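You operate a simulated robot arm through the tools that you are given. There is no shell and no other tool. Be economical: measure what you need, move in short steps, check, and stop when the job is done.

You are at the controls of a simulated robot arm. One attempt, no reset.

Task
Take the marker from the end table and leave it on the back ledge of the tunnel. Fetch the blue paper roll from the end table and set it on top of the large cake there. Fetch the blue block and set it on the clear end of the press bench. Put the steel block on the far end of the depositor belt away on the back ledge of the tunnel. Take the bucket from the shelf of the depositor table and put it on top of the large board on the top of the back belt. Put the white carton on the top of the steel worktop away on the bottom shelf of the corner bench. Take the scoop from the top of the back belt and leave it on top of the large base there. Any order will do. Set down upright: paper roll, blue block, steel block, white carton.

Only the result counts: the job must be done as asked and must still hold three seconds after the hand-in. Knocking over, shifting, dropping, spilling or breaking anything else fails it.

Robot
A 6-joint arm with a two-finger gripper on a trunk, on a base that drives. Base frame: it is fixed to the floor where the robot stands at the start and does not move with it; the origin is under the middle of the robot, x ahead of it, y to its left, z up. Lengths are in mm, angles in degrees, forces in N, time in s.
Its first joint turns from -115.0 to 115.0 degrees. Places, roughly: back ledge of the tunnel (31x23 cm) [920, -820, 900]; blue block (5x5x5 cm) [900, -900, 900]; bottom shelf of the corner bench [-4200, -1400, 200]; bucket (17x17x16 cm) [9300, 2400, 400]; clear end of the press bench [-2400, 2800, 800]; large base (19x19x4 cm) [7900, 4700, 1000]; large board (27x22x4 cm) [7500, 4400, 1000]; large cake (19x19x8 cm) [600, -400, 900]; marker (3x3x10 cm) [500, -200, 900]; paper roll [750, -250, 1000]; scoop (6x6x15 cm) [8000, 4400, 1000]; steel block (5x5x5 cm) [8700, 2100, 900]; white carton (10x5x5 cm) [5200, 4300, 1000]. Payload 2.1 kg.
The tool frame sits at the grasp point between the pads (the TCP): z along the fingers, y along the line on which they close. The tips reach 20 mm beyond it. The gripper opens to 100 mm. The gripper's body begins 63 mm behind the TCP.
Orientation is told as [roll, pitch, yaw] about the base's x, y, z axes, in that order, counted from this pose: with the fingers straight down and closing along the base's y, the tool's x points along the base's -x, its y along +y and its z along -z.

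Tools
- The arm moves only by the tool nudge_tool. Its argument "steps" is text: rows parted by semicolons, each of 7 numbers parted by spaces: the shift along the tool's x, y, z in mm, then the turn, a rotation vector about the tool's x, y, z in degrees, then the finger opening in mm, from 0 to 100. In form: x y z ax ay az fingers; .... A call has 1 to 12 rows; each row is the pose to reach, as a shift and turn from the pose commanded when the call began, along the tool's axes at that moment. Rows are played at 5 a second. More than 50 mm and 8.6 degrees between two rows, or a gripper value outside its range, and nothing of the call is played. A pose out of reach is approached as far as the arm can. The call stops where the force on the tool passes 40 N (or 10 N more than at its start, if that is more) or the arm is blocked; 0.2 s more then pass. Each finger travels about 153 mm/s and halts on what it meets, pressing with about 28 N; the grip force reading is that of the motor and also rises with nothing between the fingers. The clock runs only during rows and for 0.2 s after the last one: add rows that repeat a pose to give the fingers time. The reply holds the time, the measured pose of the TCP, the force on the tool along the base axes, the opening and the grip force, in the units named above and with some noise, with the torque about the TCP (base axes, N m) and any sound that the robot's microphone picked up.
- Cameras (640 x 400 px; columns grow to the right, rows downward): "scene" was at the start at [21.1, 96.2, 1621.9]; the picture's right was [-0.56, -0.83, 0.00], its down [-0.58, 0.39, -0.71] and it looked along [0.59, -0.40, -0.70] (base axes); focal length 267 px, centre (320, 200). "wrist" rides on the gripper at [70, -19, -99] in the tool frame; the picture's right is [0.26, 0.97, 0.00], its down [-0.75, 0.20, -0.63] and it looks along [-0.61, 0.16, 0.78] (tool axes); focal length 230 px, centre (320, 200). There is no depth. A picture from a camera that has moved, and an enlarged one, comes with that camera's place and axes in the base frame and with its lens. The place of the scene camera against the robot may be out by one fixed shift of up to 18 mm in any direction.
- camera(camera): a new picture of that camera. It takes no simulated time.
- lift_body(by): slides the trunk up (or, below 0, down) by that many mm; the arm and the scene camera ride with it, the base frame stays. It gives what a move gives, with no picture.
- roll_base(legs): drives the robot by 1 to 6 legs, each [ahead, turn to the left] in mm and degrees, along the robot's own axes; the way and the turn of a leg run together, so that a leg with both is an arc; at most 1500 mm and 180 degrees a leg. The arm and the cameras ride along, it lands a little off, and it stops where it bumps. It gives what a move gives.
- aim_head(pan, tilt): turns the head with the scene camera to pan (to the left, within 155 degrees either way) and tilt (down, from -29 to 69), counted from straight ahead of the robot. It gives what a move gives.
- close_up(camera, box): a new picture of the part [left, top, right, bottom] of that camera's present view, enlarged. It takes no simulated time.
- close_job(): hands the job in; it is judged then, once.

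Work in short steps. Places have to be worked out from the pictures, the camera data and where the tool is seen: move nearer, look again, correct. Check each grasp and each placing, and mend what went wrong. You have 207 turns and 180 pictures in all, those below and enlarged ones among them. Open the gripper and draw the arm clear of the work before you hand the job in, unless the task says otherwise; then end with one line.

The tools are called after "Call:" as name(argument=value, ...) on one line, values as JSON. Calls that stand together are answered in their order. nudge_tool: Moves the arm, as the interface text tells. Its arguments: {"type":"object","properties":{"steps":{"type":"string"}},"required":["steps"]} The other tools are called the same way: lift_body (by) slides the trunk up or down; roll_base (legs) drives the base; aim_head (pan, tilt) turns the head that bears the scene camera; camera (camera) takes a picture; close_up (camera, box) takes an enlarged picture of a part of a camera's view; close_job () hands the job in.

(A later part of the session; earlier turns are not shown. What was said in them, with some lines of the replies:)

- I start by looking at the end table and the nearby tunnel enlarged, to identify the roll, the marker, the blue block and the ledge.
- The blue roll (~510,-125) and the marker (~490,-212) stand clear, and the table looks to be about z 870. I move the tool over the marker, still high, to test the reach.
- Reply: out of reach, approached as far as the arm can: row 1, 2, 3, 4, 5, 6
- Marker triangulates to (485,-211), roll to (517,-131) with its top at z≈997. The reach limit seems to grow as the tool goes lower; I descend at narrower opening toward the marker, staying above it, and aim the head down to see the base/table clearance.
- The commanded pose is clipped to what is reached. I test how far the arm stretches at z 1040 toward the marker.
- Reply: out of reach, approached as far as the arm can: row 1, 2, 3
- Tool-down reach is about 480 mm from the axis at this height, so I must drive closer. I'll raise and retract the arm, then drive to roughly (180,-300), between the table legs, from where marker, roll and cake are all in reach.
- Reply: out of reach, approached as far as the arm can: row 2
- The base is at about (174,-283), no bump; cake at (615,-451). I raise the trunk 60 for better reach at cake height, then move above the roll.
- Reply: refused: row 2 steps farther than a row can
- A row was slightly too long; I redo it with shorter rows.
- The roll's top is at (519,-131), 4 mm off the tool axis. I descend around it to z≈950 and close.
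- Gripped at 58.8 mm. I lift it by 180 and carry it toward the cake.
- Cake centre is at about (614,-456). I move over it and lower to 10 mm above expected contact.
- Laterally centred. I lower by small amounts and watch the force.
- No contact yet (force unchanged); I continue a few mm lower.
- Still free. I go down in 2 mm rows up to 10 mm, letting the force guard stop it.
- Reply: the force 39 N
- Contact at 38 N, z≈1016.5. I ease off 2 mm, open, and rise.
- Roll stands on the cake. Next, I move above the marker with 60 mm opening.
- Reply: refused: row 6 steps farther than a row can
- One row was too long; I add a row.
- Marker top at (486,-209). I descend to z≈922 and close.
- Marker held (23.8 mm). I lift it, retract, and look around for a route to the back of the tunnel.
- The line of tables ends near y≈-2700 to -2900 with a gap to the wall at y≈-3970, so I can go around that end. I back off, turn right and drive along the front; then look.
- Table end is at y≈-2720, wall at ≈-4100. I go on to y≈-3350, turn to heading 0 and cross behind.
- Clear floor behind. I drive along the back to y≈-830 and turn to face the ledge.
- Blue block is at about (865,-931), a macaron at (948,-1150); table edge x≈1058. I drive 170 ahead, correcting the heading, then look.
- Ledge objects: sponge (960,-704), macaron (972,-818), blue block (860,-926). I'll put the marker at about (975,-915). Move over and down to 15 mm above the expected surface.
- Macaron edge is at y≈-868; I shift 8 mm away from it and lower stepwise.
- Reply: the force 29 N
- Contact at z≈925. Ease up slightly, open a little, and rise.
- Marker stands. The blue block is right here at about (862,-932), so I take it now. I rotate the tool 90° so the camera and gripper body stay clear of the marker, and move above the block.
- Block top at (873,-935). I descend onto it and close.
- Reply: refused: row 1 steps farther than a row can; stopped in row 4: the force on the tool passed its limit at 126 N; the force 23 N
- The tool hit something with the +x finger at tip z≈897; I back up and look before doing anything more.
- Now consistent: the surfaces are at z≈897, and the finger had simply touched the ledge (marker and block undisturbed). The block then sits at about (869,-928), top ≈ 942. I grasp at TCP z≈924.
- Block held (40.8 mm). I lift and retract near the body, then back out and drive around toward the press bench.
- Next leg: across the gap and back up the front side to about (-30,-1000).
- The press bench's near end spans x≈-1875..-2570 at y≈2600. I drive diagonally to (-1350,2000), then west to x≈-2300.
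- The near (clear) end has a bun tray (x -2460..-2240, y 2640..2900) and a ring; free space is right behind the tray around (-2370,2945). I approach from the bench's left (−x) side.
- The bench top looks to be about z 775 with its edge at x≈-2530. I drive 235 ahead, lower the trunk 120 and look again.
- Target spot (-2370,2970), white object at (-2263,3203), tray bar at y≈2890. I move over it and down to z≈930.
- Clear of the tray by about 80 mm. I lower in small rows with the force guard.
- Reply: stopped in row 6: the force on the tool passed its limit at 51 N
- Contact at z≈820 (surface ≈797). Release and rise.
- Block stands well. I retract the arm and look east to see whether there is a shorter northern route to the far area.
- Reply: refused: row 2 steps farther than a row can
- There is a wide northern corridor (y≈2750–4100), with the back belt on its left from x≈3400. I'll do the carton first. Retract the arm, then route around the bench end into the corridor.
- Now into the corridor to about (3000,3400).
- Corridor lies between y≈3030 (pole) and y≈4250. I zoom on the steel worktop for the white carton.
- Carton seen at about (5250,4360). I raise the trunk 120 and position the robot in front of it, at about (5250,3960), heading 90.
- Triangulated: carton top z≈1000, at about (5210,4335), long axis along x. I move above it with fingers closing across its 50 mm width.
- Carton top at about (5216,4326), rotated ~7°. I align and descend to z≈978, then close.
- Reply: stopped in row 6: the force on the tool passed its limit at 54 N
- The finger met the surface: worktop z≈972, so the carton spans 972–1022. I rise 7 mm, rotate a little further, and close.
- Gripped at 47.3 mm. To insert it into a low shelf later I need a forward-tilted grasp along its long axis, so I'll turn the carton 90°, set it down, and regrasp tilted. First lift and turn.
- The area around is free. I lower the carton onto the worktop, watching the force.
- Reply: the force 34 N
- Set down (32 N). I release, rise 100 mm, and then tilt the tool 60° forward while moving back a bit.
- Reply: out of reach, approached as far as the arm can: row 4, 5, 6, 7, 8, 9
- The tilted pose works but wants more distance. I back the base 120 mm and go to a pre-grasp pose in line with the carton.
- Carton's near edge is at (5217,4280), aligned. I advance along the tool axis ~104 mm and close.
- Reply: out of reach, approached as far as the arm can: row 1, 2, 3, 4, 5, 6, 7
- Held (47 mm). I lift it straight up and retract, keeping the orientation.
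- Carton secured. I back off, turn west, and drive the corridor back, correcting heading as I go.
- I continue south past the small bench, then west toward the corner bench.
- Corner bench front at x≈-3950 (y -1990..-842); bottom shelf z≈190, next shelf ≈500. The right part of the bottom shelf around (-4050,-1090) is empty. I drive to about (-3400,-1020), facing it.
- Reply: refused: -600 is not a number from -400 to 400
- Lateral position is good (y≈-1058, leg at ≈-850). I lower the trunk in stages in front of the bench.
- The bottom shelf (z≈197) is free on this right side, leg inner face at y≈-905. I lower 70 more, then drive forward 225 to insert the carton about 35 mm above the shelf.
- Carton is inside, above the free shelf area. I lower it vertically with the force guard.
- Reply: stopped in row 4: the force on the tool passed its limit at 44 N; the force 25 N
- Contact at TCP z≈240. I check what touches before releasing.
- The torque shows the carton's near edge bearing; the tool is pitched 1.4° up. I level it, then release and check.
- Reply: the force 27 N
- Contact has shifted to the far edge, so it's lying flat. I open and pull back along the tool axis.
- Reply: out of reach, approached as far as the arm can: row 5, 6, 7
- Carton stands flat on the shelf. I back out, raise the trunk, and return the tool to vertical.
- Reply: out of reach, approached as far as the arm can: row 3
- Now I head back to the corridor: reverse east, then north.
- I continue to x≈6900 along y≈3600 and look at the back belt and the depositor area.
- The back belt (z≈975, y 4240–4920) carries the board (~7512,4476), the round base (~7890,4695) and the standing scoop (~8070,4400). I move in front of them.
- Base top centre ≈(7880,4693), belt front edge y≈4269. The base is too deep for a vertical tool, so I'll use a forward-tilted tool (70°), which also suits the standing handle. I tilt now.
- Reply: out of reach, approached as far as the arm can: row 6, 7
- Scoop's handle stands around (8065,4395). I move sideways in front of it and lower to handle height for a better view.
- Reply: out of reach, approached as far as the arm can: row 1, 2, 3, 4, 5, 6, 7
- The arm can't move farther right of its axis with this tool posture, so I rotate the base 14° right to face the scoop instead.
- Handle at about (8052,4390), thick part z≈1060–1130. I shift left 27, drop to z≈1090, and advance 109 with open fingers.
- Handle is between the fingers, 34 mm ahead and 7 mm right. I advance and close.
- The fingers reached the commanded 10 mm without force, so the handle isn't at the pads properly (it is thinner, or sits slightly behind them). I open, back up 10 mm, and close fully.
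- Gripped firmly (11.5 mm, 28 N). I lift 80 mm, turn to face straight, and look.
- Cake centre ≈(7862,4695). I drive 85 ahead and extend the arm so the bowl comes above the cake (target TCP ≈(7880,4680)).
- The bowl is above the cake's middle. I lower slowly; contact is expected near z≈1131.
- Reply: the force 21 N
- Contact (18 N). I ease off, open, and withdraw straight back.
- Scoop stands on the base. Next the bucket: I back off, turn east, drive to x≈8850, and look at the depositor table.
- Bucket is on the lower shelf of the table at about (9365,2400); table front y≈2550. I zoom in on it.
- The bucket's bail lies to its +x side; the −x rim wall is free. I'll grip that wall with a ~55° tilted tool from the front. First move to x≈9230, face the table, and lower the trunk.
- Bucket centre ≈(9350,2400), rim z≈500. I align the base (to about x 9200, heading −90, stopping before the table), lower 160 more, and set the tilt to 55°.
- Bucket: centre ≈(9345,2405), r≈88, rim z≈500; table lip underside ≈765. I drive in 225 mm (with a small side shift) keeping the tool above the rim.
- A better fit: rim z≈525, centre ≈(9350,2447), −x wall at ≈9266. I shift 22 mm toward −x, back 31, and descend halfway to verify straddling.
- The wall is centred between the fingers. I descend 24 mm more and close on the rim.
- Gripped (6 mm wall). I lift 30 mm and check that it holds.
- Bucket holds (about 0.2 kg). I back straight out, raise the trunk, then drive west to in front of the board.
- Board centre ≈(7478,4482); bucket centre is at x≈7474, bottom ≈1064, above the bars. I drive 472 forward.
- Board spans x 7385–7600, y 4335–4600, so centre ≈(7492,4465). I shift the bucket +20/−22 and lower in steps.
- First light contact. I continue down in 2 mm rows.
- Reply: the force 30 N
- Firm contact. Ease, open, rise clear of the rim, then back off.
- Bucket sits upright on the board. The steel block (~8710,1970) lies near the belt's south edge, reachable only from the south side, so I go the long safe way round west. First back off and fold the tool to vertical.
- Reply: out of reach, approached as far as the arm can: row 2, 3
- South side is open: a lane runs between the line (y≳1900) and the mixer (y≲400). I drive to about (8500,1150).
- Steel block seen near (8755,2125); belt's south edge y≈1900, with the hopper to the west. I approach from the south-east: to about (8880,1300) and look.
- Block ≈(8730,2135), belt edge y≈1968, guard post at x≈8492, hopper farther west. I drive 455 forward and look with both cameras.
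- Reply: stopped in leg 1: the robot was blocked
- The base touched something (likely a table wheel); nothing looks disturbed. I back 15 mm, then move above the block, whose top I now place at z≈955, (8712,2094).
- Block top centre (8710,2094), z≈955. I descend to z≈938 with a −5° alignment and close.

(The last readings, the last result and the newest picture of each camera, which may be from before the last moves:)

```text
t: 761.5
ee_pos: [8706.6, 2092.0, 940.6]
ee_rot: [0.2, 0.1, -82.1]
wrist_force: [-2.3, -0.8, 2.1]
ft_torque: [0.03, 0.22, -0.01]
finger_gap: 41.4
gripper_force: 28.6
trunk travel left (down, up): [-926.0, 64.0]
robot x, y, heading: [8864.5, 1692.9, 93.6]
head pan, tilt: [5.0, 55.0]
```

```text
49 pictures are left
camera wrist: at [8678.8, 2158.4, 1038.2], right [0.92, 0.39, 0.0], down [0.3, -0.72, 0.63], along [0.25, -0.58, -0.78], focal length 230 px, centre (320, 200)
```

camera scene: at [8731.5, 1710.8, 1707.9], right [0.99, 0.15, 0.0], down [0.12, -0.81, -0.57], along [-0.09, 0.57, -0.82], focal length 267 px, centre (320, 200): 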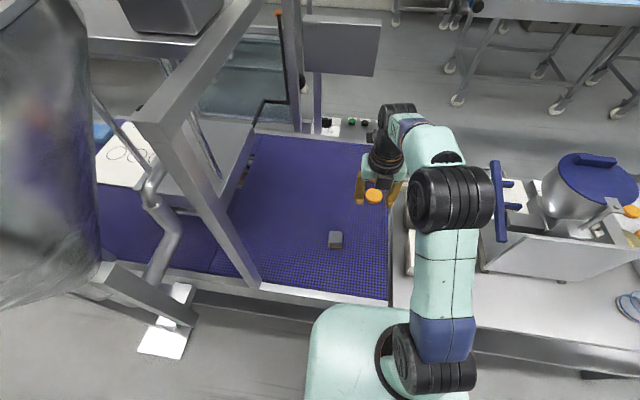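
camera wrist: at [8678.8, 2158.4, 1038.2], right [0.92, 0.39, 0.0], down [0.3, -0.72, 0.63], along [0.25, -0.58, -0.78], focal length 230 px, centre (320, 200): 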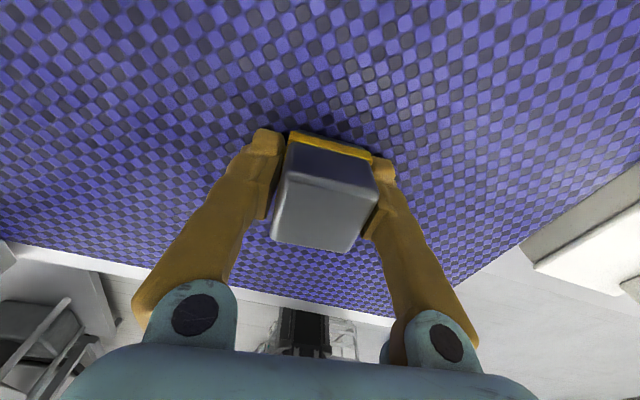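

Gripped (41.4 mm). I lift and retract, then back out from the table.

Call:
nudge_tool(steps="0 0 -45 0 0 0 30; 0 0 -90 0 0 0 30; 0 0 -135 0 0 0 30; 0 0 -180 0 0 0 30; -5 25 -215 0 0 0 30; -15 55 -245 0 0 0 30; -25 80 -255 0 0 0 30; -25 80 -255 0 0 0 30")

Call:
roll_base(legs=[[-580, 0]])

Call:
aim_head(pan=10, tilt=25)

Call:
camera(camera="scene")

```text
t: 763.2
ee_pos: [8776.2, 2073.5, 1195.9]
ee_rot: [0.5, -0.1, -82.5]
wrist_force: [-0.1, -0.6, -2.6]
ft_torque: [-0.01, 0.02, 0.06]
finger_gap: 41.1
gripper_force: 27.6
out of reach, approached as far as the arm can: row 7, 8
trunk travel left (down, up): [-926.0, 64.0]
robot x, y, heading: [8868.7, 1688.3, 93.5]
head pan, tilt: [5.0, 55.0]
```

```text
t: 766.6
ee_pos: [8811.9, 1491.4, 1194.1]
ee_rot: [0.4, 0.1, -81.9]
wrist_force: [1.1, 0.1, -2.3]
ft_torque: [0.0, -0.01, -0.02]
finger_gap: 40.9
gripper_force: 27.8
trunk travel left (down, up): [-926.0, 64.0]
robot x, y, heading: [8907.3, 1114.0, 94.2]
head pan, tilt: [5.0, 55.0]
```

```text
t: 767.5
ee_pos: [8813.3, 1490.0, 1195.4]
ee_rot: [0.4, 0.0, -81.9]
wrist_force: [-0.5, 0.1, -3.1]
ft_torque: [0.02, 0.02, 0.0]
finger_gap: 41.3
gripper_force: 27.6
trunk travel left (down, up): [-926.0, 64.0]
robot x, y, heading: [8900.9, 1106.3, 94.2]
head pan, tilt: [10.0, 25.0]
```

```text
48 pictures are left
camera scene: at [8760.3, 1131.6, 1751.8], right [0.97, 0.24, 0.0], down [0.1, -0.41, -0.91], along [-0.22, 0.88, -0.42], focal length 267 px, centre (320, 200)
```

scene: 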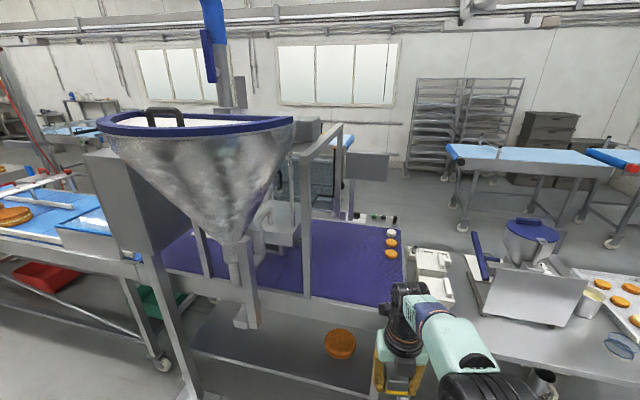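

All undisturbed. I drive west toward the tunnel's back side.

Call:
roll_base(legs=[[0, 86], [1500, 0], [1500, 0], [300, 0], [0, 28], [1500, 0]])

```text
t: 796.1
ee_pos: [3919.4, 81.8, 1195.1]
ee_rot: [0.4, -0.1, 33.6]
wrist_force: [-0.7, -0.2, -3.1]
ft_torque: [-0.01, 0.01, 0.05]
finger_gap: 41.0
gripper_force: 28.3
trunk travel left (down, up): [-926.0, 64.0]
robot x, y, heading: [4220.7, 328.0, -150.1]
head pan, tilt: [10.0, 25.0]
```

Call:
roll_base(legs=[[0, -5.6], [1500, 0], [1320, 0], [0, -24.3]])

Call:
aim_head(pan=0, tilt=40)

Call:
camera(camera="scene")

```text
t: 811.4
ee_pos: [1267.4, -833.2, 1195.2]
ee_rot: [0.4, 0.1, 3.3]
wrist_force: [-0.6, -0.6, -3.0]
ft_torque: [0.03, 0.0, 0.0]
finger_gap: 41.1
gripper_force: 28.0
trunk travel left (down, up): [-926.0, 64.0]
robot x, y, heading: [1658.0, -776.1, 179.5]
head pan, tilt: [10.0, 25.0]
```

```text
t: 812.1
ee_pos: [1266.8, -833.0, 1196.1]
ee_rot: [0.4, 0.0, 3.2]
wrist_force: [0.3, 0.0, -2.3]
ft_torque: [-0.02, -0.01, 0.0]
finger_gap: 41.2
gripper_force: 28.2
trunk travel left (down, up): [-926.0, 64.0]
robot x, y, heading: [1653.6, -772.1, 179.2]
head pan, tilt: [0.0, 40.0]
```

```text
47 pictures are left
camera scene: at [1640.3, -910.2, 1728.6], right [0.01, 1.0, 0.0], down [0.64, -0.01, -0.77], along [-0.77, 0.01, -0.64], focal length 267 px, centre (320, 200)
```

scene: 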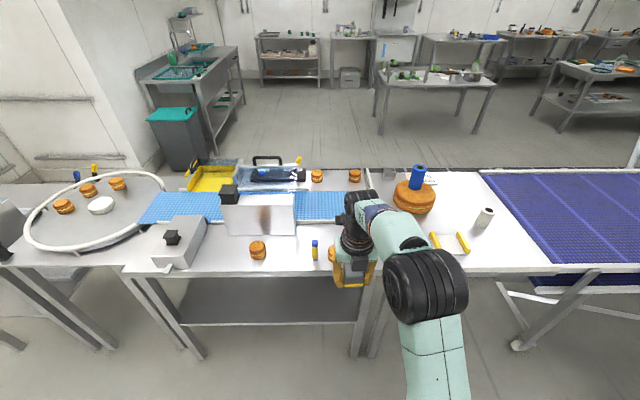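

Ledge is as I left it (marker, macaron, sponge). I'll put the steel block at about (868,-860). Drive 385 forward to the earlier stand.

Call:
roll_base(legs=[[382, 0.7]])

Call:
camera(camera="wrist")

Call:
camera(camera="scene")

```text
t: 814.5
ee_pos: [888.3, -835.9, 1195.9]
ee_rot: [0.4, 0.1, 4.1]
wrist_force: [0.2, -0.6, -3.5]
ft_torque: [-0.01, 0.04, 0.03]
finger_gap: 40.9
gripper_force: 28.3
trunk travel left (down, up): [-926.0, 64.0]
robot x, y, heading: [1270.9, -769.2, -179.9]
head pan, tilt: [0.0, 40.0]
```

```text
46 pictures are left
camera wrist: at [820.8, -859.1, 1294.3], right [-0.33, 0.95, 0.01], down [0.74, 0.25, 0.63], along [0.59, 0.21, -0.78], focal length 230 px, centre (320, 200)
```

wrist: 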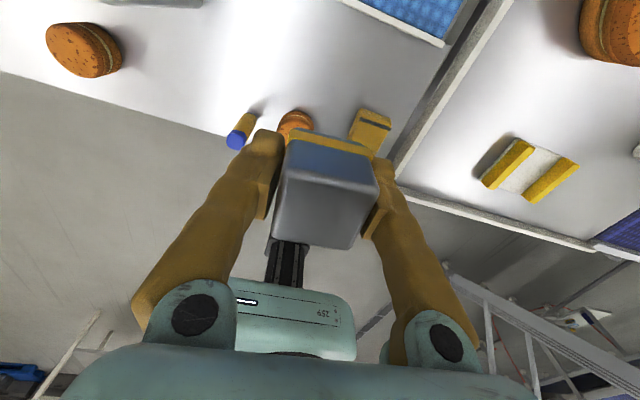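

```text
45 pictures are left
camera scene: at [1263.6, -908.5, 1728.6], right [0.0, 1.0, 0.0], down [0.64, 0.0, -0.77], along [-0.77, 0.0, -0.64], focal length 267 px, centre (320, 200)
```

scene: 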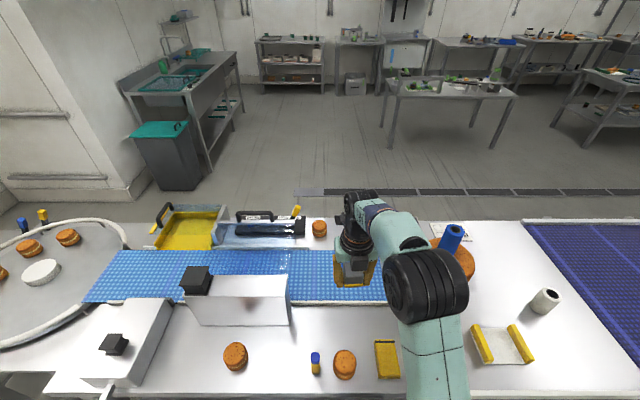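

Rail at x≈808; target (880,-858) leaves ≥35 mm to everything. I move over and descend to z≈945.

Call:
nudge_tool(steps="9 -21 20 0 0 0 30; 9 -21 65 0 0 0 30; 9 -21 110 0 0 0 30; 9 -21 155 0 0 0 30; 9 -21 200 0 0 0 30; 9 -21 230 0 0 0 30; 9 -21 250 0 0 0 30; 9 -21 250 0 0 0 30")

Call:
camera(camera="wrist")

Call:
close_up(camera="scene", box=[260, 250, 440, 390])

```text
t: 816.4
ee_pos: [881.2, -856.7, 944.4]
ee_rot: [0.4, -0.1, 4.1]
wrist_force: [0.3, -0.1, -2.8]
ft_torque: [0.03, -0.02, 0.04]
finger_gap: 41.0
gripper_force: 27.6
trunk travel left (down, up): [-926.0, 64.0]
robot x, y, heading: [1273.4, -771.7, -180.0]
head pan, tilt: [0.0, 40.0]
```

```text
44 pictures are left
camera wrist: at [812.2, -880.0, 1042.2], right [-0.33, 0.95, 0.01], down [0.73, 0.25, 0.63], along [0.59, 0.21, -0.78], focal length 230 px, centre (320, 200)
```

wrist: 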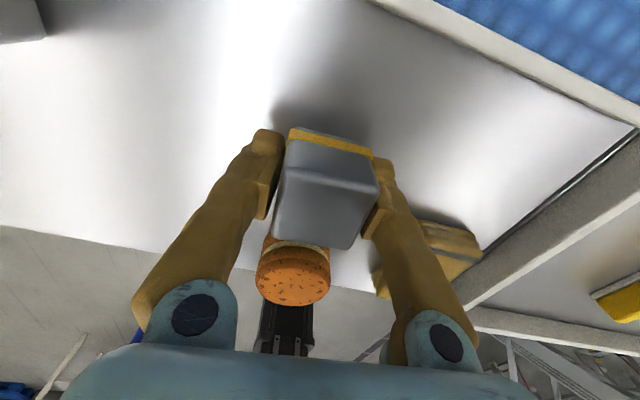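

```text
2.86 times, centred on (350, 320) of scene
camera zoom: at [1261.3, -908.8, 1728.5], right [0.0, 1.0, 0.0], down [0.64, 0.0, -0.77], along [-0.77, 0.0, -0.64], focal length 763 px, centre (234, -143)
```

zoom: 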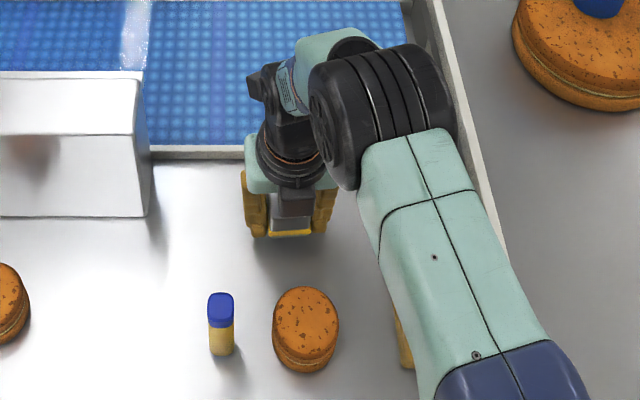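

Clear all around. I lower the last ~20 mm in 3 mm rows.

Call:
nudge_tool(steps="0 0 8 0 0 0 30; 0 0 13 0 0 0 30; 0 0 16 0 0 0 30; 0 0 18 0 0 0 30; 0 0 20 0 0 0 30; 0 0 22 0 0 0 30; 0 0 24 0 0 0 30; 0 0 26 0 0 0 30")

```text
t: 818.1
ee_pos: [880.5, -854.2, 919.8]
ee_rot: [0.5, 0.0, 4.0]
wrist_force: [-0.3, 0.0, -3.3]
ft_torque: [-0.03, -0.02, 0.01]
finger_gap: 41.3
gripper_force: 28.1
trunk travel left (down, up): [-926.0, 64.0]
robot x, y, heading: [1274.3, -772.9, -180.0]
head pan, tilt: [0.0, 40.0]
```

Call:
nudge_tool(steps="0 0 1 0 0 0 30; 0 0 2 0 0 0 30; 0 0 3 0 0 0 30; 0 0 3 0 0 0 30")

```text
t: 819.1
ee_pos: [880.4, -855.6, 918.6]
ee_rot: [0.4, 0.4, 4.2]
wrist_force: [-4.3, -2.7, 27.0]
ft_torque: [-0.12, 0.01, 0.0]
finger_gap: 40.7
gripper_force: 28.1
trunk travel left (down, up): [-926.0, 64.0]
robot x, y, heading: [1272.5, -768.5, -179.8]
head pan, tilt: [0.0, 40.0]
```

Contact. Release gently and rise.

Call:
nudge_tool(steps="0 0 -1.5 0 0 0 30; 0 0 -1.5 0 0 0 62; 0 0 -1.5 0 0 0 62; 0 0 -40 0 0 0 62; 0 0 -85 0 0 0 62; 0 0 -130 0 0 0 62; 0 0 -175 0 0 0 62; 0 0 -220 0 0 0 62; 0 0 -220 0 0 0 62")

Call:
camera(camera="wrist")

Call:
roll_base(legs=[[-400, 0]])

Call:
camera(camera="scene")

Call:
close_up(camera="scene", box=[240, 150, 480, 300])

```text
t: 821.1
ee_pos: [878.6, -856.6, 1135.1]
ee_rot: [0.4, 0.0, 3.9]
wrist_force: [-0.1, -0.6, 0.7]
ft_torque: [0.01, 0.02, -0.01]
finger_gap: 61.9
gripper_force: 0.1
trunk travel left (down, up): [-926.0, 64.0]
robot x, y, heading: [1269.4, -771.6, -179.8]
head pan, tilt: [0.0, 40.0]
```

```text
42 pictures are left
camera wrist: at [810.9, -881.4, 1233.5], right [-0.33, 0.95, 0.01], down [0.73, 0.25, 0.63], along [0.6, 0.21, -0.78], focal length 230 px, centre (320, 200)
```

wrist: 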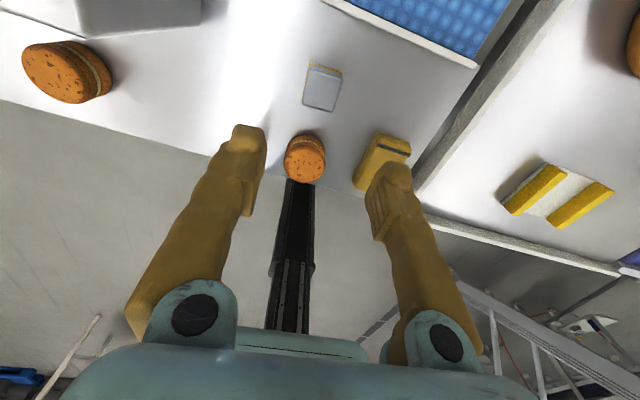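

```text
t: 823.6
ee_pos: [1271.5, -855.3, 1134.1]
ee_rot: [0.4, 0.0, 3.6]
wrist_force: [-0.8, -0.3, -0.6]
ft_torque: [-0.03, 0.0, 0.02]
finger_gap: 62.2
gripper_force: 0.1
trunk travel left (down, up): [-926.0, 64.0]
robot x, y, heading: [1669.2, -771.1, 179.6]
head pan, tilt: [0.0, 40.0]
```

```text
41 pictures are left
camera scene: at [1653.6, -909.2, 1728.5], right [0.01, 1.0, 0.0], down [0.64, 0.0, -0.77], along [-0.77, 0.01, -0.64], focal length 267 px, centre (320, 200)
```

scene: 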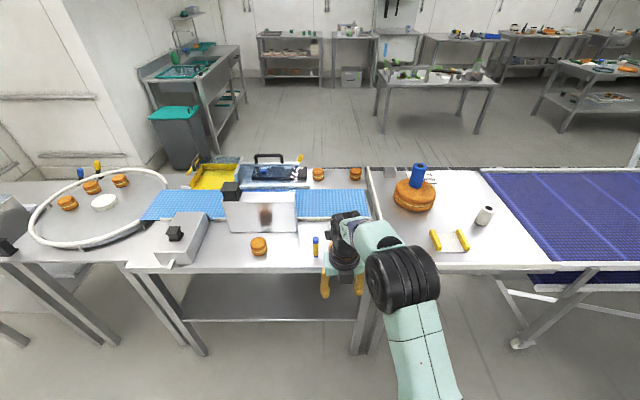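

```text
2.67 times, centred on (360, 225) of scene
camera zoom: at [1653.6, -909.2, 1728.5], right [0.01, 1.0, 0.0], down [0.64, 0.0, -0.77], along [-0.77, 0.01, -0.64], focal length 712 px, centre (213, 133)
```

zoom: 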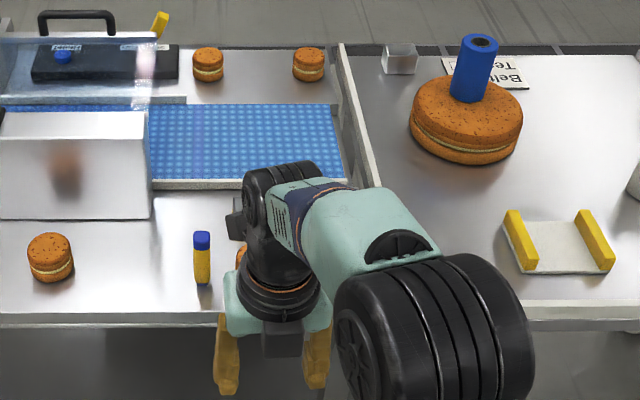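

All seven items are placed. The blue block sits ~170 mm from the given centre of the press bench's clear end; I have budget left, so I'll go back to inspect and, if sensible, move it closer. I drive round the south end again.

Call:
roll_base(legs=[[0, 90], [1500, 0], [1070, 0], [0, -89.6], [1500, 0], [180, 0]])

```text
t: 851.9
ee_pos: [-256.2, -3547.1, 1136.1]
ee_rot: [0.4, 0.2, 7.6]
wrist_force: [0.1, -0.1, 0.6]
ft_torque: [0.01, 0.07, -0.01]
finger_gap: 62.0
gripper_force: 0.1
trunk travel left (down, up): [-926.0, 64.0]
robot x, y, heading: [127.5, -3435.8, -176.2]
head pan, tilt: [0.0, 40.0]
```

Call:
roll_base(legs=[[140, 0], [0, -91.5], [1500, 0], [940, 0], [0, 22], [1500, 0]])

```text
t: 876.9
ee_pos: [-974.1, 684.2, 1134.6]
ee_rot: [0.4, 0.1, -61.2]
wrist_force: [-0.1, 0.0, 0.4]
ft_torque: [0.01, 0.02, 0.01]
finger_gap: 61.8
gripper_force: 0.1
trunk travel left (down, up): [-926.0, 64.0]
robot x, y, heading: [-729.8, 360.5, 115.1]
head pan, tilt: [0.0, 40.0]
```

Call:
roll_base(legs=[[0, -4.4], [1500, 0], [250, 0], [0, 66.2], [800, 0]])

Call:
aim_head(pan=-90, tilt=42)

Call:
camera(camera="scene")

```text
t: 893.0
ee_pos: [-2578.7, 1905.4, 1135.3]
ee_rot: [0.4, 0.1, 3.6]
wrist_force: [-0.2, -0.2, -0.3]
ft_torque: [0.0, 0.03, 0.01]
finger_gap: 62.0
gripper_force: 0.1
trunk travel left (down, up): [-926.0, 64.0]
robot x, y, heading: [-2187.7, 1987.8, 179.5]
head pan, tilt: [0.0, 40.0]
```

```text
t: 894.7
ee_pos: [-2578.1, 1906.5, 1134.8]
ee_rot: [0.4, 0.0, 3.7]
wrist_force: [0.3, -0.3, 0.2]
ft_torque: [-0.01, -0.02, 0.0]
finger_gap: 62.0
gripper_force: 0.0
trunk travel left (down, up): [-926.0, 64.0]
robot x, y, heading: [-2183.0, 1986.2, 180.0]
head pan, tilt: [-90.0, 42.0]
```

```text
39 pictures are left
camera scene: at [-2110.3, 1934.7, 1725.6], right [1.0, -0.01, 0.0], down [0.0, -0.67, -0.74], along [0.0, 0.74, -0.67], focal length 267 px, centre (320, 200)
```

scene: 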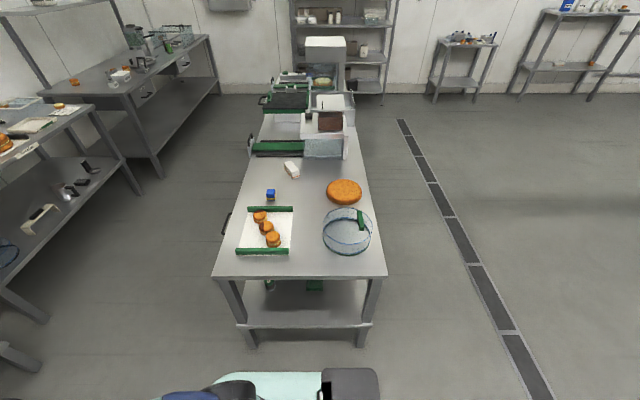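

The picture confirms the block at (-2370,2970) and the tray's back edge at y≈2885. I'll shift the block to y≈2928, nearer the stated centre. Drive to the bench's left side as before.

Call:
roll_base(legs=[[800, 0], [0, -90], [940, 0], [0, -90]])

Call:
lift_body(by=-160)

Call:
nudge_tool(steps="0 0 0 0 0 -8 65; 0 0 0 0 0 -16 65; 0 0 0 0 0 -24 65; 0 0 0 0 0 -32 65; 0 0 0 0 0 -40 65; 0 0 0 0 0 -48 65; 0 0 0 0 0 -56 65; 0 0 0 0 0 -64 65; 0 0 0 0 0 -72 65; 0 0 0 0 0 -80 65; 0 0 0 0 0 -86 65; 0 0 0 0 0 -86 65")

```text
t: 911.2
ee_pos: [-2556.2, 3011.2, 1134.6]
ee_rot: [0.3, 0.0, -179.0]
wrist_force: [-0.3, 0.4, 0.6]
ft_torque: [0.02, 0.02, 0.03]
finger_gap: 62.0
gripper_force: 0.1
trunk travel left (down, up): [-926.0, 64.0]
robot x, y, heading: [-2956.0, 2947.9, -2.8]
head pan, tilt: [-90.0, 42.0]
```

```text
t: 913.0
ee_pos: [-2556.7, 3012.7, 975.7]
ee_rot: [0.4, -0.1, -179.1]
wrist_force: [-0.4, 0.5, 0.8]
ft_torque: [-0.03, 0.0, 0.0]
finger_gap: 62.1
gripper_force: 0.0
trunk travel left (down, up): [-766.0, 224.0]
robot x, y, heading: [-2953.3, 2946.3, -3.1]
head pan, tilt: [-90.0, 42.0]
```

```text
t: 915.6
ee_pos: [-2687.5, 2992.5, 837.6]
ee_rot: [0.3, -0.4, -93.0]
wrist_force: [0.0, 0.3, 0.5]
ft_torque: [0.0, -0.01, 0.01]
finger_gap: 64.8
gripper_force: 0.1
out of reach, approached as far as the arm can: row 1, 2, 3, 4, 5, 6, 7, 8, 9, 10, 11, 12
trunk travel left (down, up): [-766.0, 224.0]
robot x, y, heading: [-2953.1, 2949.4, -3.1]
head pan, tilt: [-90.0, 42.0]
```

The arm strayed during the turn (free space, no contact). I raise it back to a safe height before approaching.

Call:
nudge_tool(steps="0 0 -40 0 0 0 65; 0 0 -80 0 0 0 65; 0 0 -120 0 0 0 65; 0 0 -160 0 0 0 65; 0 30 -180 0 0 0 65; 0 30 -180 0 0 0 65")

Call:
aim_head(pan=0, tilt=45)

Call:
camera(camera="scene")

```text
t: 917.0
ee_pos: [-2722.8, 2984.5, 874.8]
ee_rot: [0.2, -0.4, -93.2]
wrist_force: [0.2, 0.4, 0.1]
ft_torque: [0.0, -0.01, 0.01]
finger_gap: 64.8
gripper_force: 0.1
out of reach, approached as far as the arm can: row 1, 2, 3, 4, 5, 6
trunk travel left (down, up): [-766.0, 224.0]
robot x, y, heading: [-2955.9, 2950.5, -3.1]
head pan, tilt: [-90.0, 42.0]
```

```text
t: 918.6
ee_pos: [-2721.8, 2983.4, 876.2]
ee_rot: [0.3, -0.4, -93.1]
wrist_force: [0.5, -0.3, 0.8]
ft_torque: [0.0, 0.01, 0.03]
finger_gap: 65.0
gripper_force: 0.1
trunk travel left (down, up): [-766.0, 224.0]
robot x, y, heading: [-2955.6, 2949.0, -2.8]
head pan, tilt: [0.0, 45.0]
```

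```text
38 pictures are left
camera scene: at [-2912.5, 3088.1, 1561.3], right [-0.05, -1.0, 0.0], down [-0.71, 0.04, -0.71], along [0.71, -0.04, -0.71], focal length 267 px, centre (320, 200)
```

scene: 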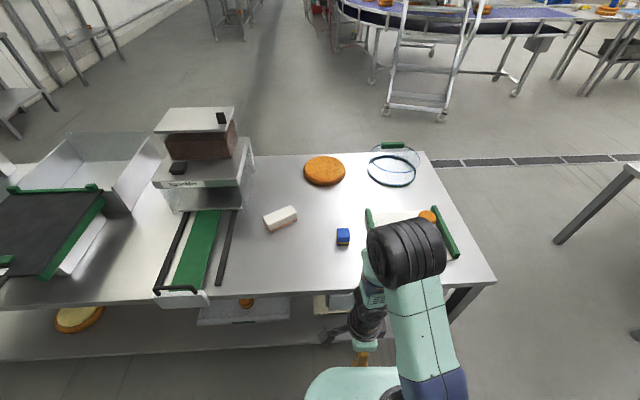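

The wrist limit prevents that orientation here; I rotate the other way to the yaw (+87°) used originally.

Call:
nudge_tool(steps="0 0 0 0 0 8 65; 0 0 0 0 0 16 65; 0 0 0 0 0 24 65; 0 0 0 0 0 32 65; 0 0 0 0 0 40 65; 0 0 0 0 0 48 65; 0 0 0 0 0 56 65; 0 0 0 0 0 64 65; 0 0 0 0 0 72 65; 0 0 0 0 0 80 65; 0 0 0 0 0 86 65; 0 0 0 0 0 86 65")

Call:
nudge_tool(steps="0 0 -20 0 0 8 65; 0 0 -50 0 0 16 65; 0 0 -80 0 0 24 65; 0 0 -110 0 0 32 65; 0 0 -130 0 0 40 65; 0 0 -150 0 0 48 65; 0 0 -150 0 0 56 65; 0 0 -150 0 0 64 65; 0 0 -150 0 0 72 65; 0 0 -150 0 0 80 65; 0 0 -150 0 0 88 65; 0 0 -150 0 0 94 65")

```text
t: 921.2
ee_pos: [-2722.6, 2980.1, 877.8]
ee_rot: [0.5, -0.1, -179.2]
wrist_force: [-0.5, 0.2, -0.1]
ft_torque: [0.01, 0.03, 0.01]
finger_gap: 65.0
gripper_force: 0.1
out of reach, approached as far as the arm can: row 2, 3, 4, 5, 6, 7, 8, 9, 10, 11, 12
trunk travel left (down, up): [-766.0, 224.0]
robot x, y, heading: [-2956.3, 2945.7, -3.1]
head pan, tilt: [0.0, 45.0]
```

```text
t: 923.9
ee_pos: [-2722.7, 2981.3, 1026.2]
ee_rot: [0.0, 0.5, 86.7]
wrist_force: [-0.9, 0.7, 1.3]
ft_torque: [-0.02, -0.02, -0.02]
finger_gap: 65.1
gripper_force: 0.1
trunk travel left (down, up): [-766.0, 224.0]
robot x, y, heading: [-2953.9, 2945.3, -3.3]
head pan, tilt: [0.0, 45.0]
```

Orientation restored. I drive up 180 and move above the block.

Call:
roll_base(legs=[[180, 3]])

Call:
nudge_tool(steps="0 -42 0 0 0 0 65; 0 -84 0 0 0 0 65; 0 -126 10 0 0 0 65; 0 -165 30 0 0 0 65; 0 -165 30 0 0 0 65")

Call:
camera(camera="wrist")

```text
t: 925.4
ee_pos: [-2545.1, 2990.6, 1027.4]
ee_rot: [-0.1, 0.4, 90.3]
wrist_force: [0.3, -0.5, 0.2]
ft_torque: [-0.01, -0.01, -0.02]
finger_gap: 64.8
gripper_force: 0.1
trunk travel left (down, up): [-766.0, 224.0]
robot x, y, heading: [-2774.7, 2944.5, 0.5]
head pan, tilt: [0.0, 45.0]
```

```text
t: 926.6
ee_pos: [-2379.4, 2990.8, 995.0]
ee_rot: [0.0, 0.5, 90.3]
wrist_force: [-0.1, 0.1, 0.3]
ft_torque: [0.02, -0.06, -0.02]
finger_gap: 64.8
gripper_force: 0.0
trunk travel left (down, up): [-766.0, 224.0]
robot x, y, heading: [-2770.3, 2940.8, 0.5]
head pan, tilt: [0.0, 45.0]
```

```text
37 pictures are left
camera wrist: at [-2359.9, 2922.0, 1094.3], right [-0.96, -0.26, 0.0], down [-0.21, 0.75, 0.62], along [-0.16, 0.6, -0.78], focal length 230 px, centre (320, 200)
```

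wrist: 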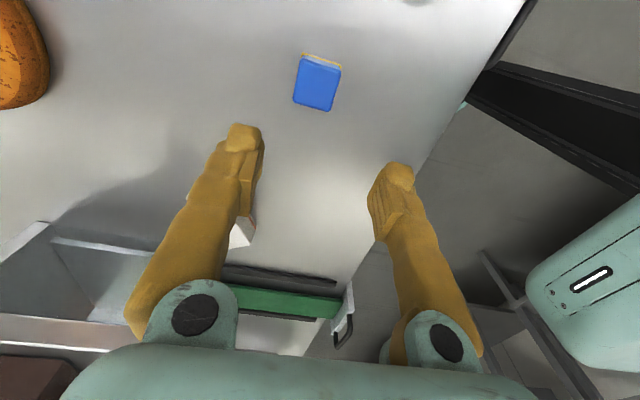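

Block top at (-2370,2973). I descend and grip it.

Call:
nudge_tool(steps="17 -9 35 0 -0.5 0 65; 17 -9 80 0 -0.5 0 65; 17 -9 125 0 -0.5 0 65; 17 -9 160 0 -0.5 0 65; 17 -9 171 0 -0.5 0 65; 17 -9 171 0 -0.5 0 65; 17 -9 171 0 -0.5 0 30; 17 -9 171 0 -0.5 0 30; 17 -9 171 0 -0.5 0 30")

Call:
camera(camera="wrist")

```text
t: 928.6
ee_pos: [-2371.3, 2973.1, 826.6]
ee_rot: [-0.1, -0.1, 90.3]
wrist_force: [-1.1, -0.7, -0.2]
ft_torque: [-0.02, 0.01, -0.04]
finger_gap: 40.9
gripper_force: 27.8
trunk travel left (down, up): [-766.0, 224.0]
robot x, y, heading: [-2773.0, 2939.6, 0.6]
head pan, tilt: [0.0, 45.0]
```

```text
36 pictures are left
camera wrist: at [-2351.9, 2904.4, 925.1], right [-0.96, -0.26, 0.0], down [-0.2, 0.75, 0.63], along [-0.16, 0.61, -0.78], focal length 230 px, centre (320, 200)
```

wrist: 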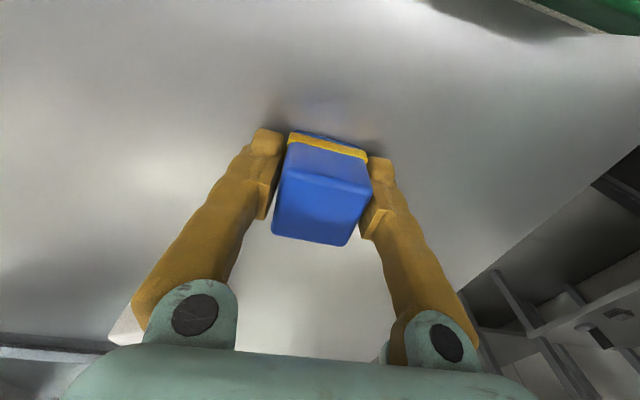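

Held. I lift 15 mm, shift 43 mm toward the tray (leaving ~25 mm gap), and set it down again.

Call:
nudge_tool(steps="0 0 -15 0 0 0 30; 22 0 -15 0 0 0 30; 43 0 -15 0 0 0 30; 43 0 -5 0 0 0 30; 43 0 0 0 0 0 30; 43 0 2 0 0 0 30; 43 0 4 0 0 0 30; 43 0 6 0 0 0 30; 43 0 8 0 0 0 30; 43 0 8 0 0 0 30")

Call:
camera(camera="wrist")

```text
t: 930.8
ee_pos: [-2368.6, 2927.9, 821.0]
ee_rot: [-0.6, 0.0, 90.2]
wrist_force: [-3.9, 0.9, 18.1]
ft_torque: [-0.05, 0.5, -0.07]
finger_gap: 40.9
gripper_force: 27.9
trunk travel left (down, up): [-766.0, 224.0]
robot x, y, heading: [-2772.7, 2944.3, 0.2]
head pan, tilt: [0.0, 45.0]
stopped in row 10: the force on the tool passed its limit at 41 N (the readings are from after the stop); the commanded pose is now the measured one
```

```text
35 pictures are left
camera wrist: at [-2351.6, 2860.4, 918.4], right [-0.96, -0.26, -0.01], down [-0.21, 0.75, 0.63], along [-0.16, 0.61, -0.78], focal length 230 px, centre (320, 200)
```

wrist: 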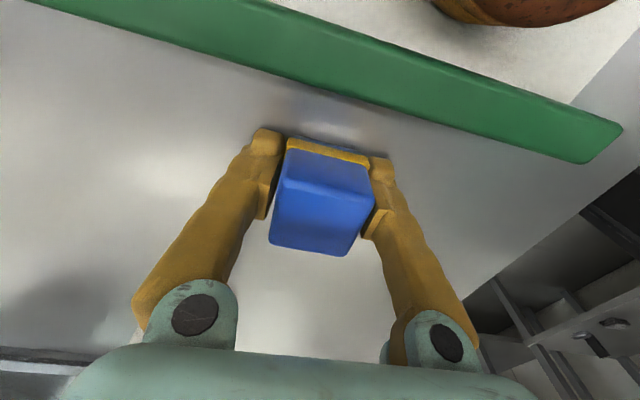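

Block rests on the bench just behind the tray bar, with a gap. I release, rise, and verify.

Call:
nudge_tool(steps="0 0 -1 0 0 0 30; 0 0 -1 0 0 0 60; 0 0 -1 0 0 0 60; 0 0 -40 0 0 0 60; 0 0 -85 0 0 0 60; 0 0 -130 0 0 0 60; 0 0 -170 0 0 0 60; 0 45 -200 0 0 0 60; 0 85 -225 0 0 0 60; 0 110 -225 0 0 0 60; 0 110 -225 0 0 0 60")

Call:
roll_base(legs=[[-300, 0]])

Call:
close_up(camera="scene", box=[240, 130, 520, 305])

```text
refused: row 8 steps farther than a row can; nothing moved
```

```text
t: 931.6
ee_pos: [-2380.3, 2928.9, 821.1]
ee_rot: [-1.7, -0.1, 90.3]
wrist_force: [0.1, -0.6, -0.2]
ft_torque: [0.03, -0.03, 0.0]
finger_gap: 40.7
gripper_force: 28.1
trunk travel left (down, up): [-766.0, 224.0]
robot x, y, heading: [-2789.5, 2945.1, 0.1]
head pan, tilt: [0.0, 45.0]
stopped in leg 1: the force on the tool passed its limit at 73 N (the readings are from after the stop); the commanded pose is now the measured one
```

```text
2.29 times, centred on (380, 218) of scene
camera zoom: at [-2758.7, 3085.3, 1561.1], right [0.01, -1.0, 0.0], down [-0.71, 0.0, -0.71], along [0.71, 0.0, -0.71], focal length 610 px, centre (183, 160)
```

zoom: 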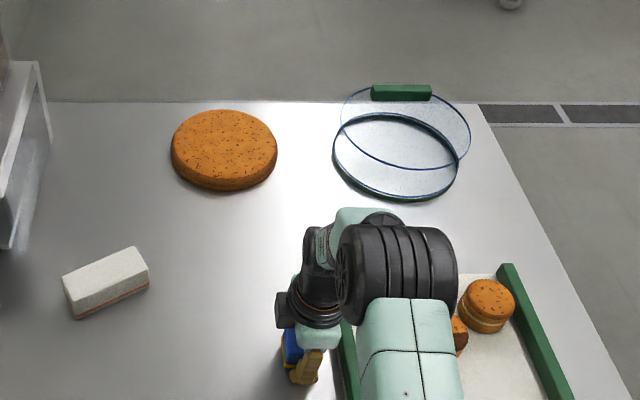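

My batch drove while the release had been refused; the guard stopped it after 12 mm with the block still held at x≈-2380 (fine). I level the tool, reseat the block, and release.

Call:
nudge_tool(steps="0 0 -4 0 0 0 30; 0 0 -6 -1.6 0 0 30; 0 0 -3 -1.6 0 0 30; 0 0 -1 -1.6 0 0 30; 0 0 1 -1.6 0 0 30; 0 0 2 -1.6 0 0 30; 0 0 3 -1.6 0 0 30; 0 0 3 -1.6 0 0 30")

Call:
camera(camera="wrist")

```text
t: 933.5
ee_pos: [-2379.2, 2928.7, 820.5]
ee_rot: [-0.3, 0.0, 90.3]
wrist_force: [4.8, 1.5, 16.0]
ft_torque: [0.09, -0.19, -0.03]
finger_gap: 40.6
gripper_force: 28.9
trunk travel left (down, up): [-766.0, 224.0]
robot x, y, heading: [-2790.6, 2941.3, 0.4]
head pan, tilt: [0.0, 45.0]
```

```text
33 pictures are left
camera wrist: at [-2360.2, 2859.6, 918.2], right [-0.96, -0.26, 0.0], down [-0.21, 0.75, 0.63], along [-0.16, 0.61, -0.78], focal length 230 px, centre (320, 200)
```

wrist: 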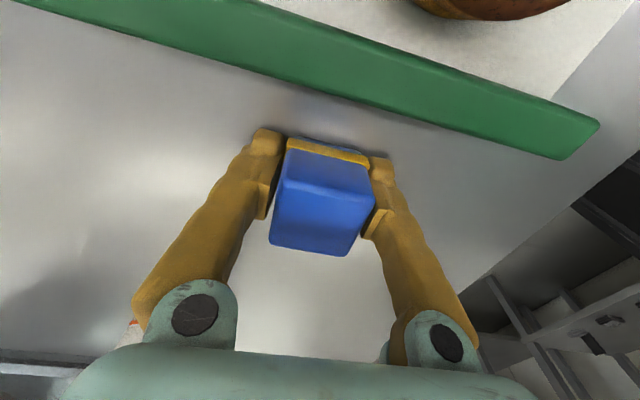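

Seated with light contact. Now release and rise.

Call:
nudge_tool(steps="0 0 -1 0 0 0 30; 0 0 -1 0 0 0 60; 0 0 -1 0 0 0 60; 0 0 -40 0 0 0 60; 0 0 -85 0 0 0 60; 0 0 -130 0 0 0 60; 0 0 -175 0 0 0 60; 0 0 -200 0 0 0 60; 0 0 -200 0 0 0 60")

Call:
camera(camera="wrist")

```text
t: 935.5
ee_pos: [-2378.6, 2927.8, 1017.9]
ee_rot: [0.1, 0.0, 90.3]
wrist_force: [-0.4, -0.2, -0.2]
ft_torque: [-0.02, -0.03, -0.01]
finger_gap: 60.0
gripper_force: 0.1
trunk travel left (down, up): [-766.0, 224.0]
robot x, y, heading: [-2791.5, 2942.4, 0.4]
head pan, tilt: [0.0, 45.0]
```

```text
32 pictures are left
camera wrist: at [-2359.0, 2858.6, 1115.8], right [-0.96, -0.26, 0.0], down [-0.2, 0.75, 0.63], along [-0.17, 0.61, -0.78], focal length 230 px, centre (320, 200)
```

wrist: 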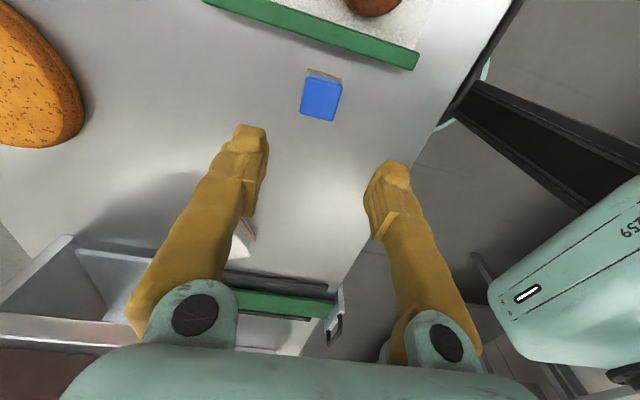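

The block stands flat and free behind the tray, and everything else is in place. I back the robot clear of the bench before handing in.

Call:
roll_base(legs=[[-400, 0]])

Call:
camera(camera="scene")

```text
t: 937.9
ee_pos: [-2768.0, 2925.9, 1018.0]
ee_rot: [0.1, 0.1, 90.4]
wrist_force: [0.2, 0.1, -1.2]
ft_torque: [-0.02, 0.0, 0.01]
finger_gap: 60.0
gripper_force: 0.1
trunk travel left (down, up): [-766.0, 224.0]
robot x, y, heading: [-3181.7, 2941.3, 0.2]
head pan, tilt: [0.0, 45.0]
```

```text
31 pictures are left
camera scene: at [-3146.2, 3082.9, 1561.3], right [0.01, -1.0, 0.0], down [-0.71, 0.0, -0.71], along [0.71, 0.0, -0.71], focal length 267 px, centre (320, 200)
```

scene: 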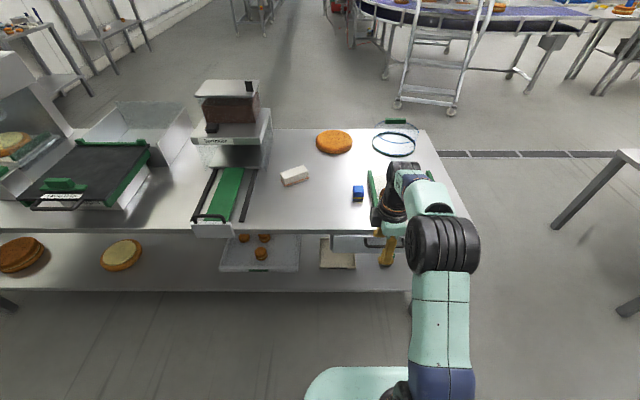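

All seven items are in place, the gripper is open and empty, and the arm is clear of the bench. I hand the job in.

Call:
close_job()

```text
The job is handed in.
```

All seven items were placed as asked and the job is handed in. The least certain one is the blue block: a bun tray fills most of the press bench's clear end, so the block stands on the free surface just behind it.
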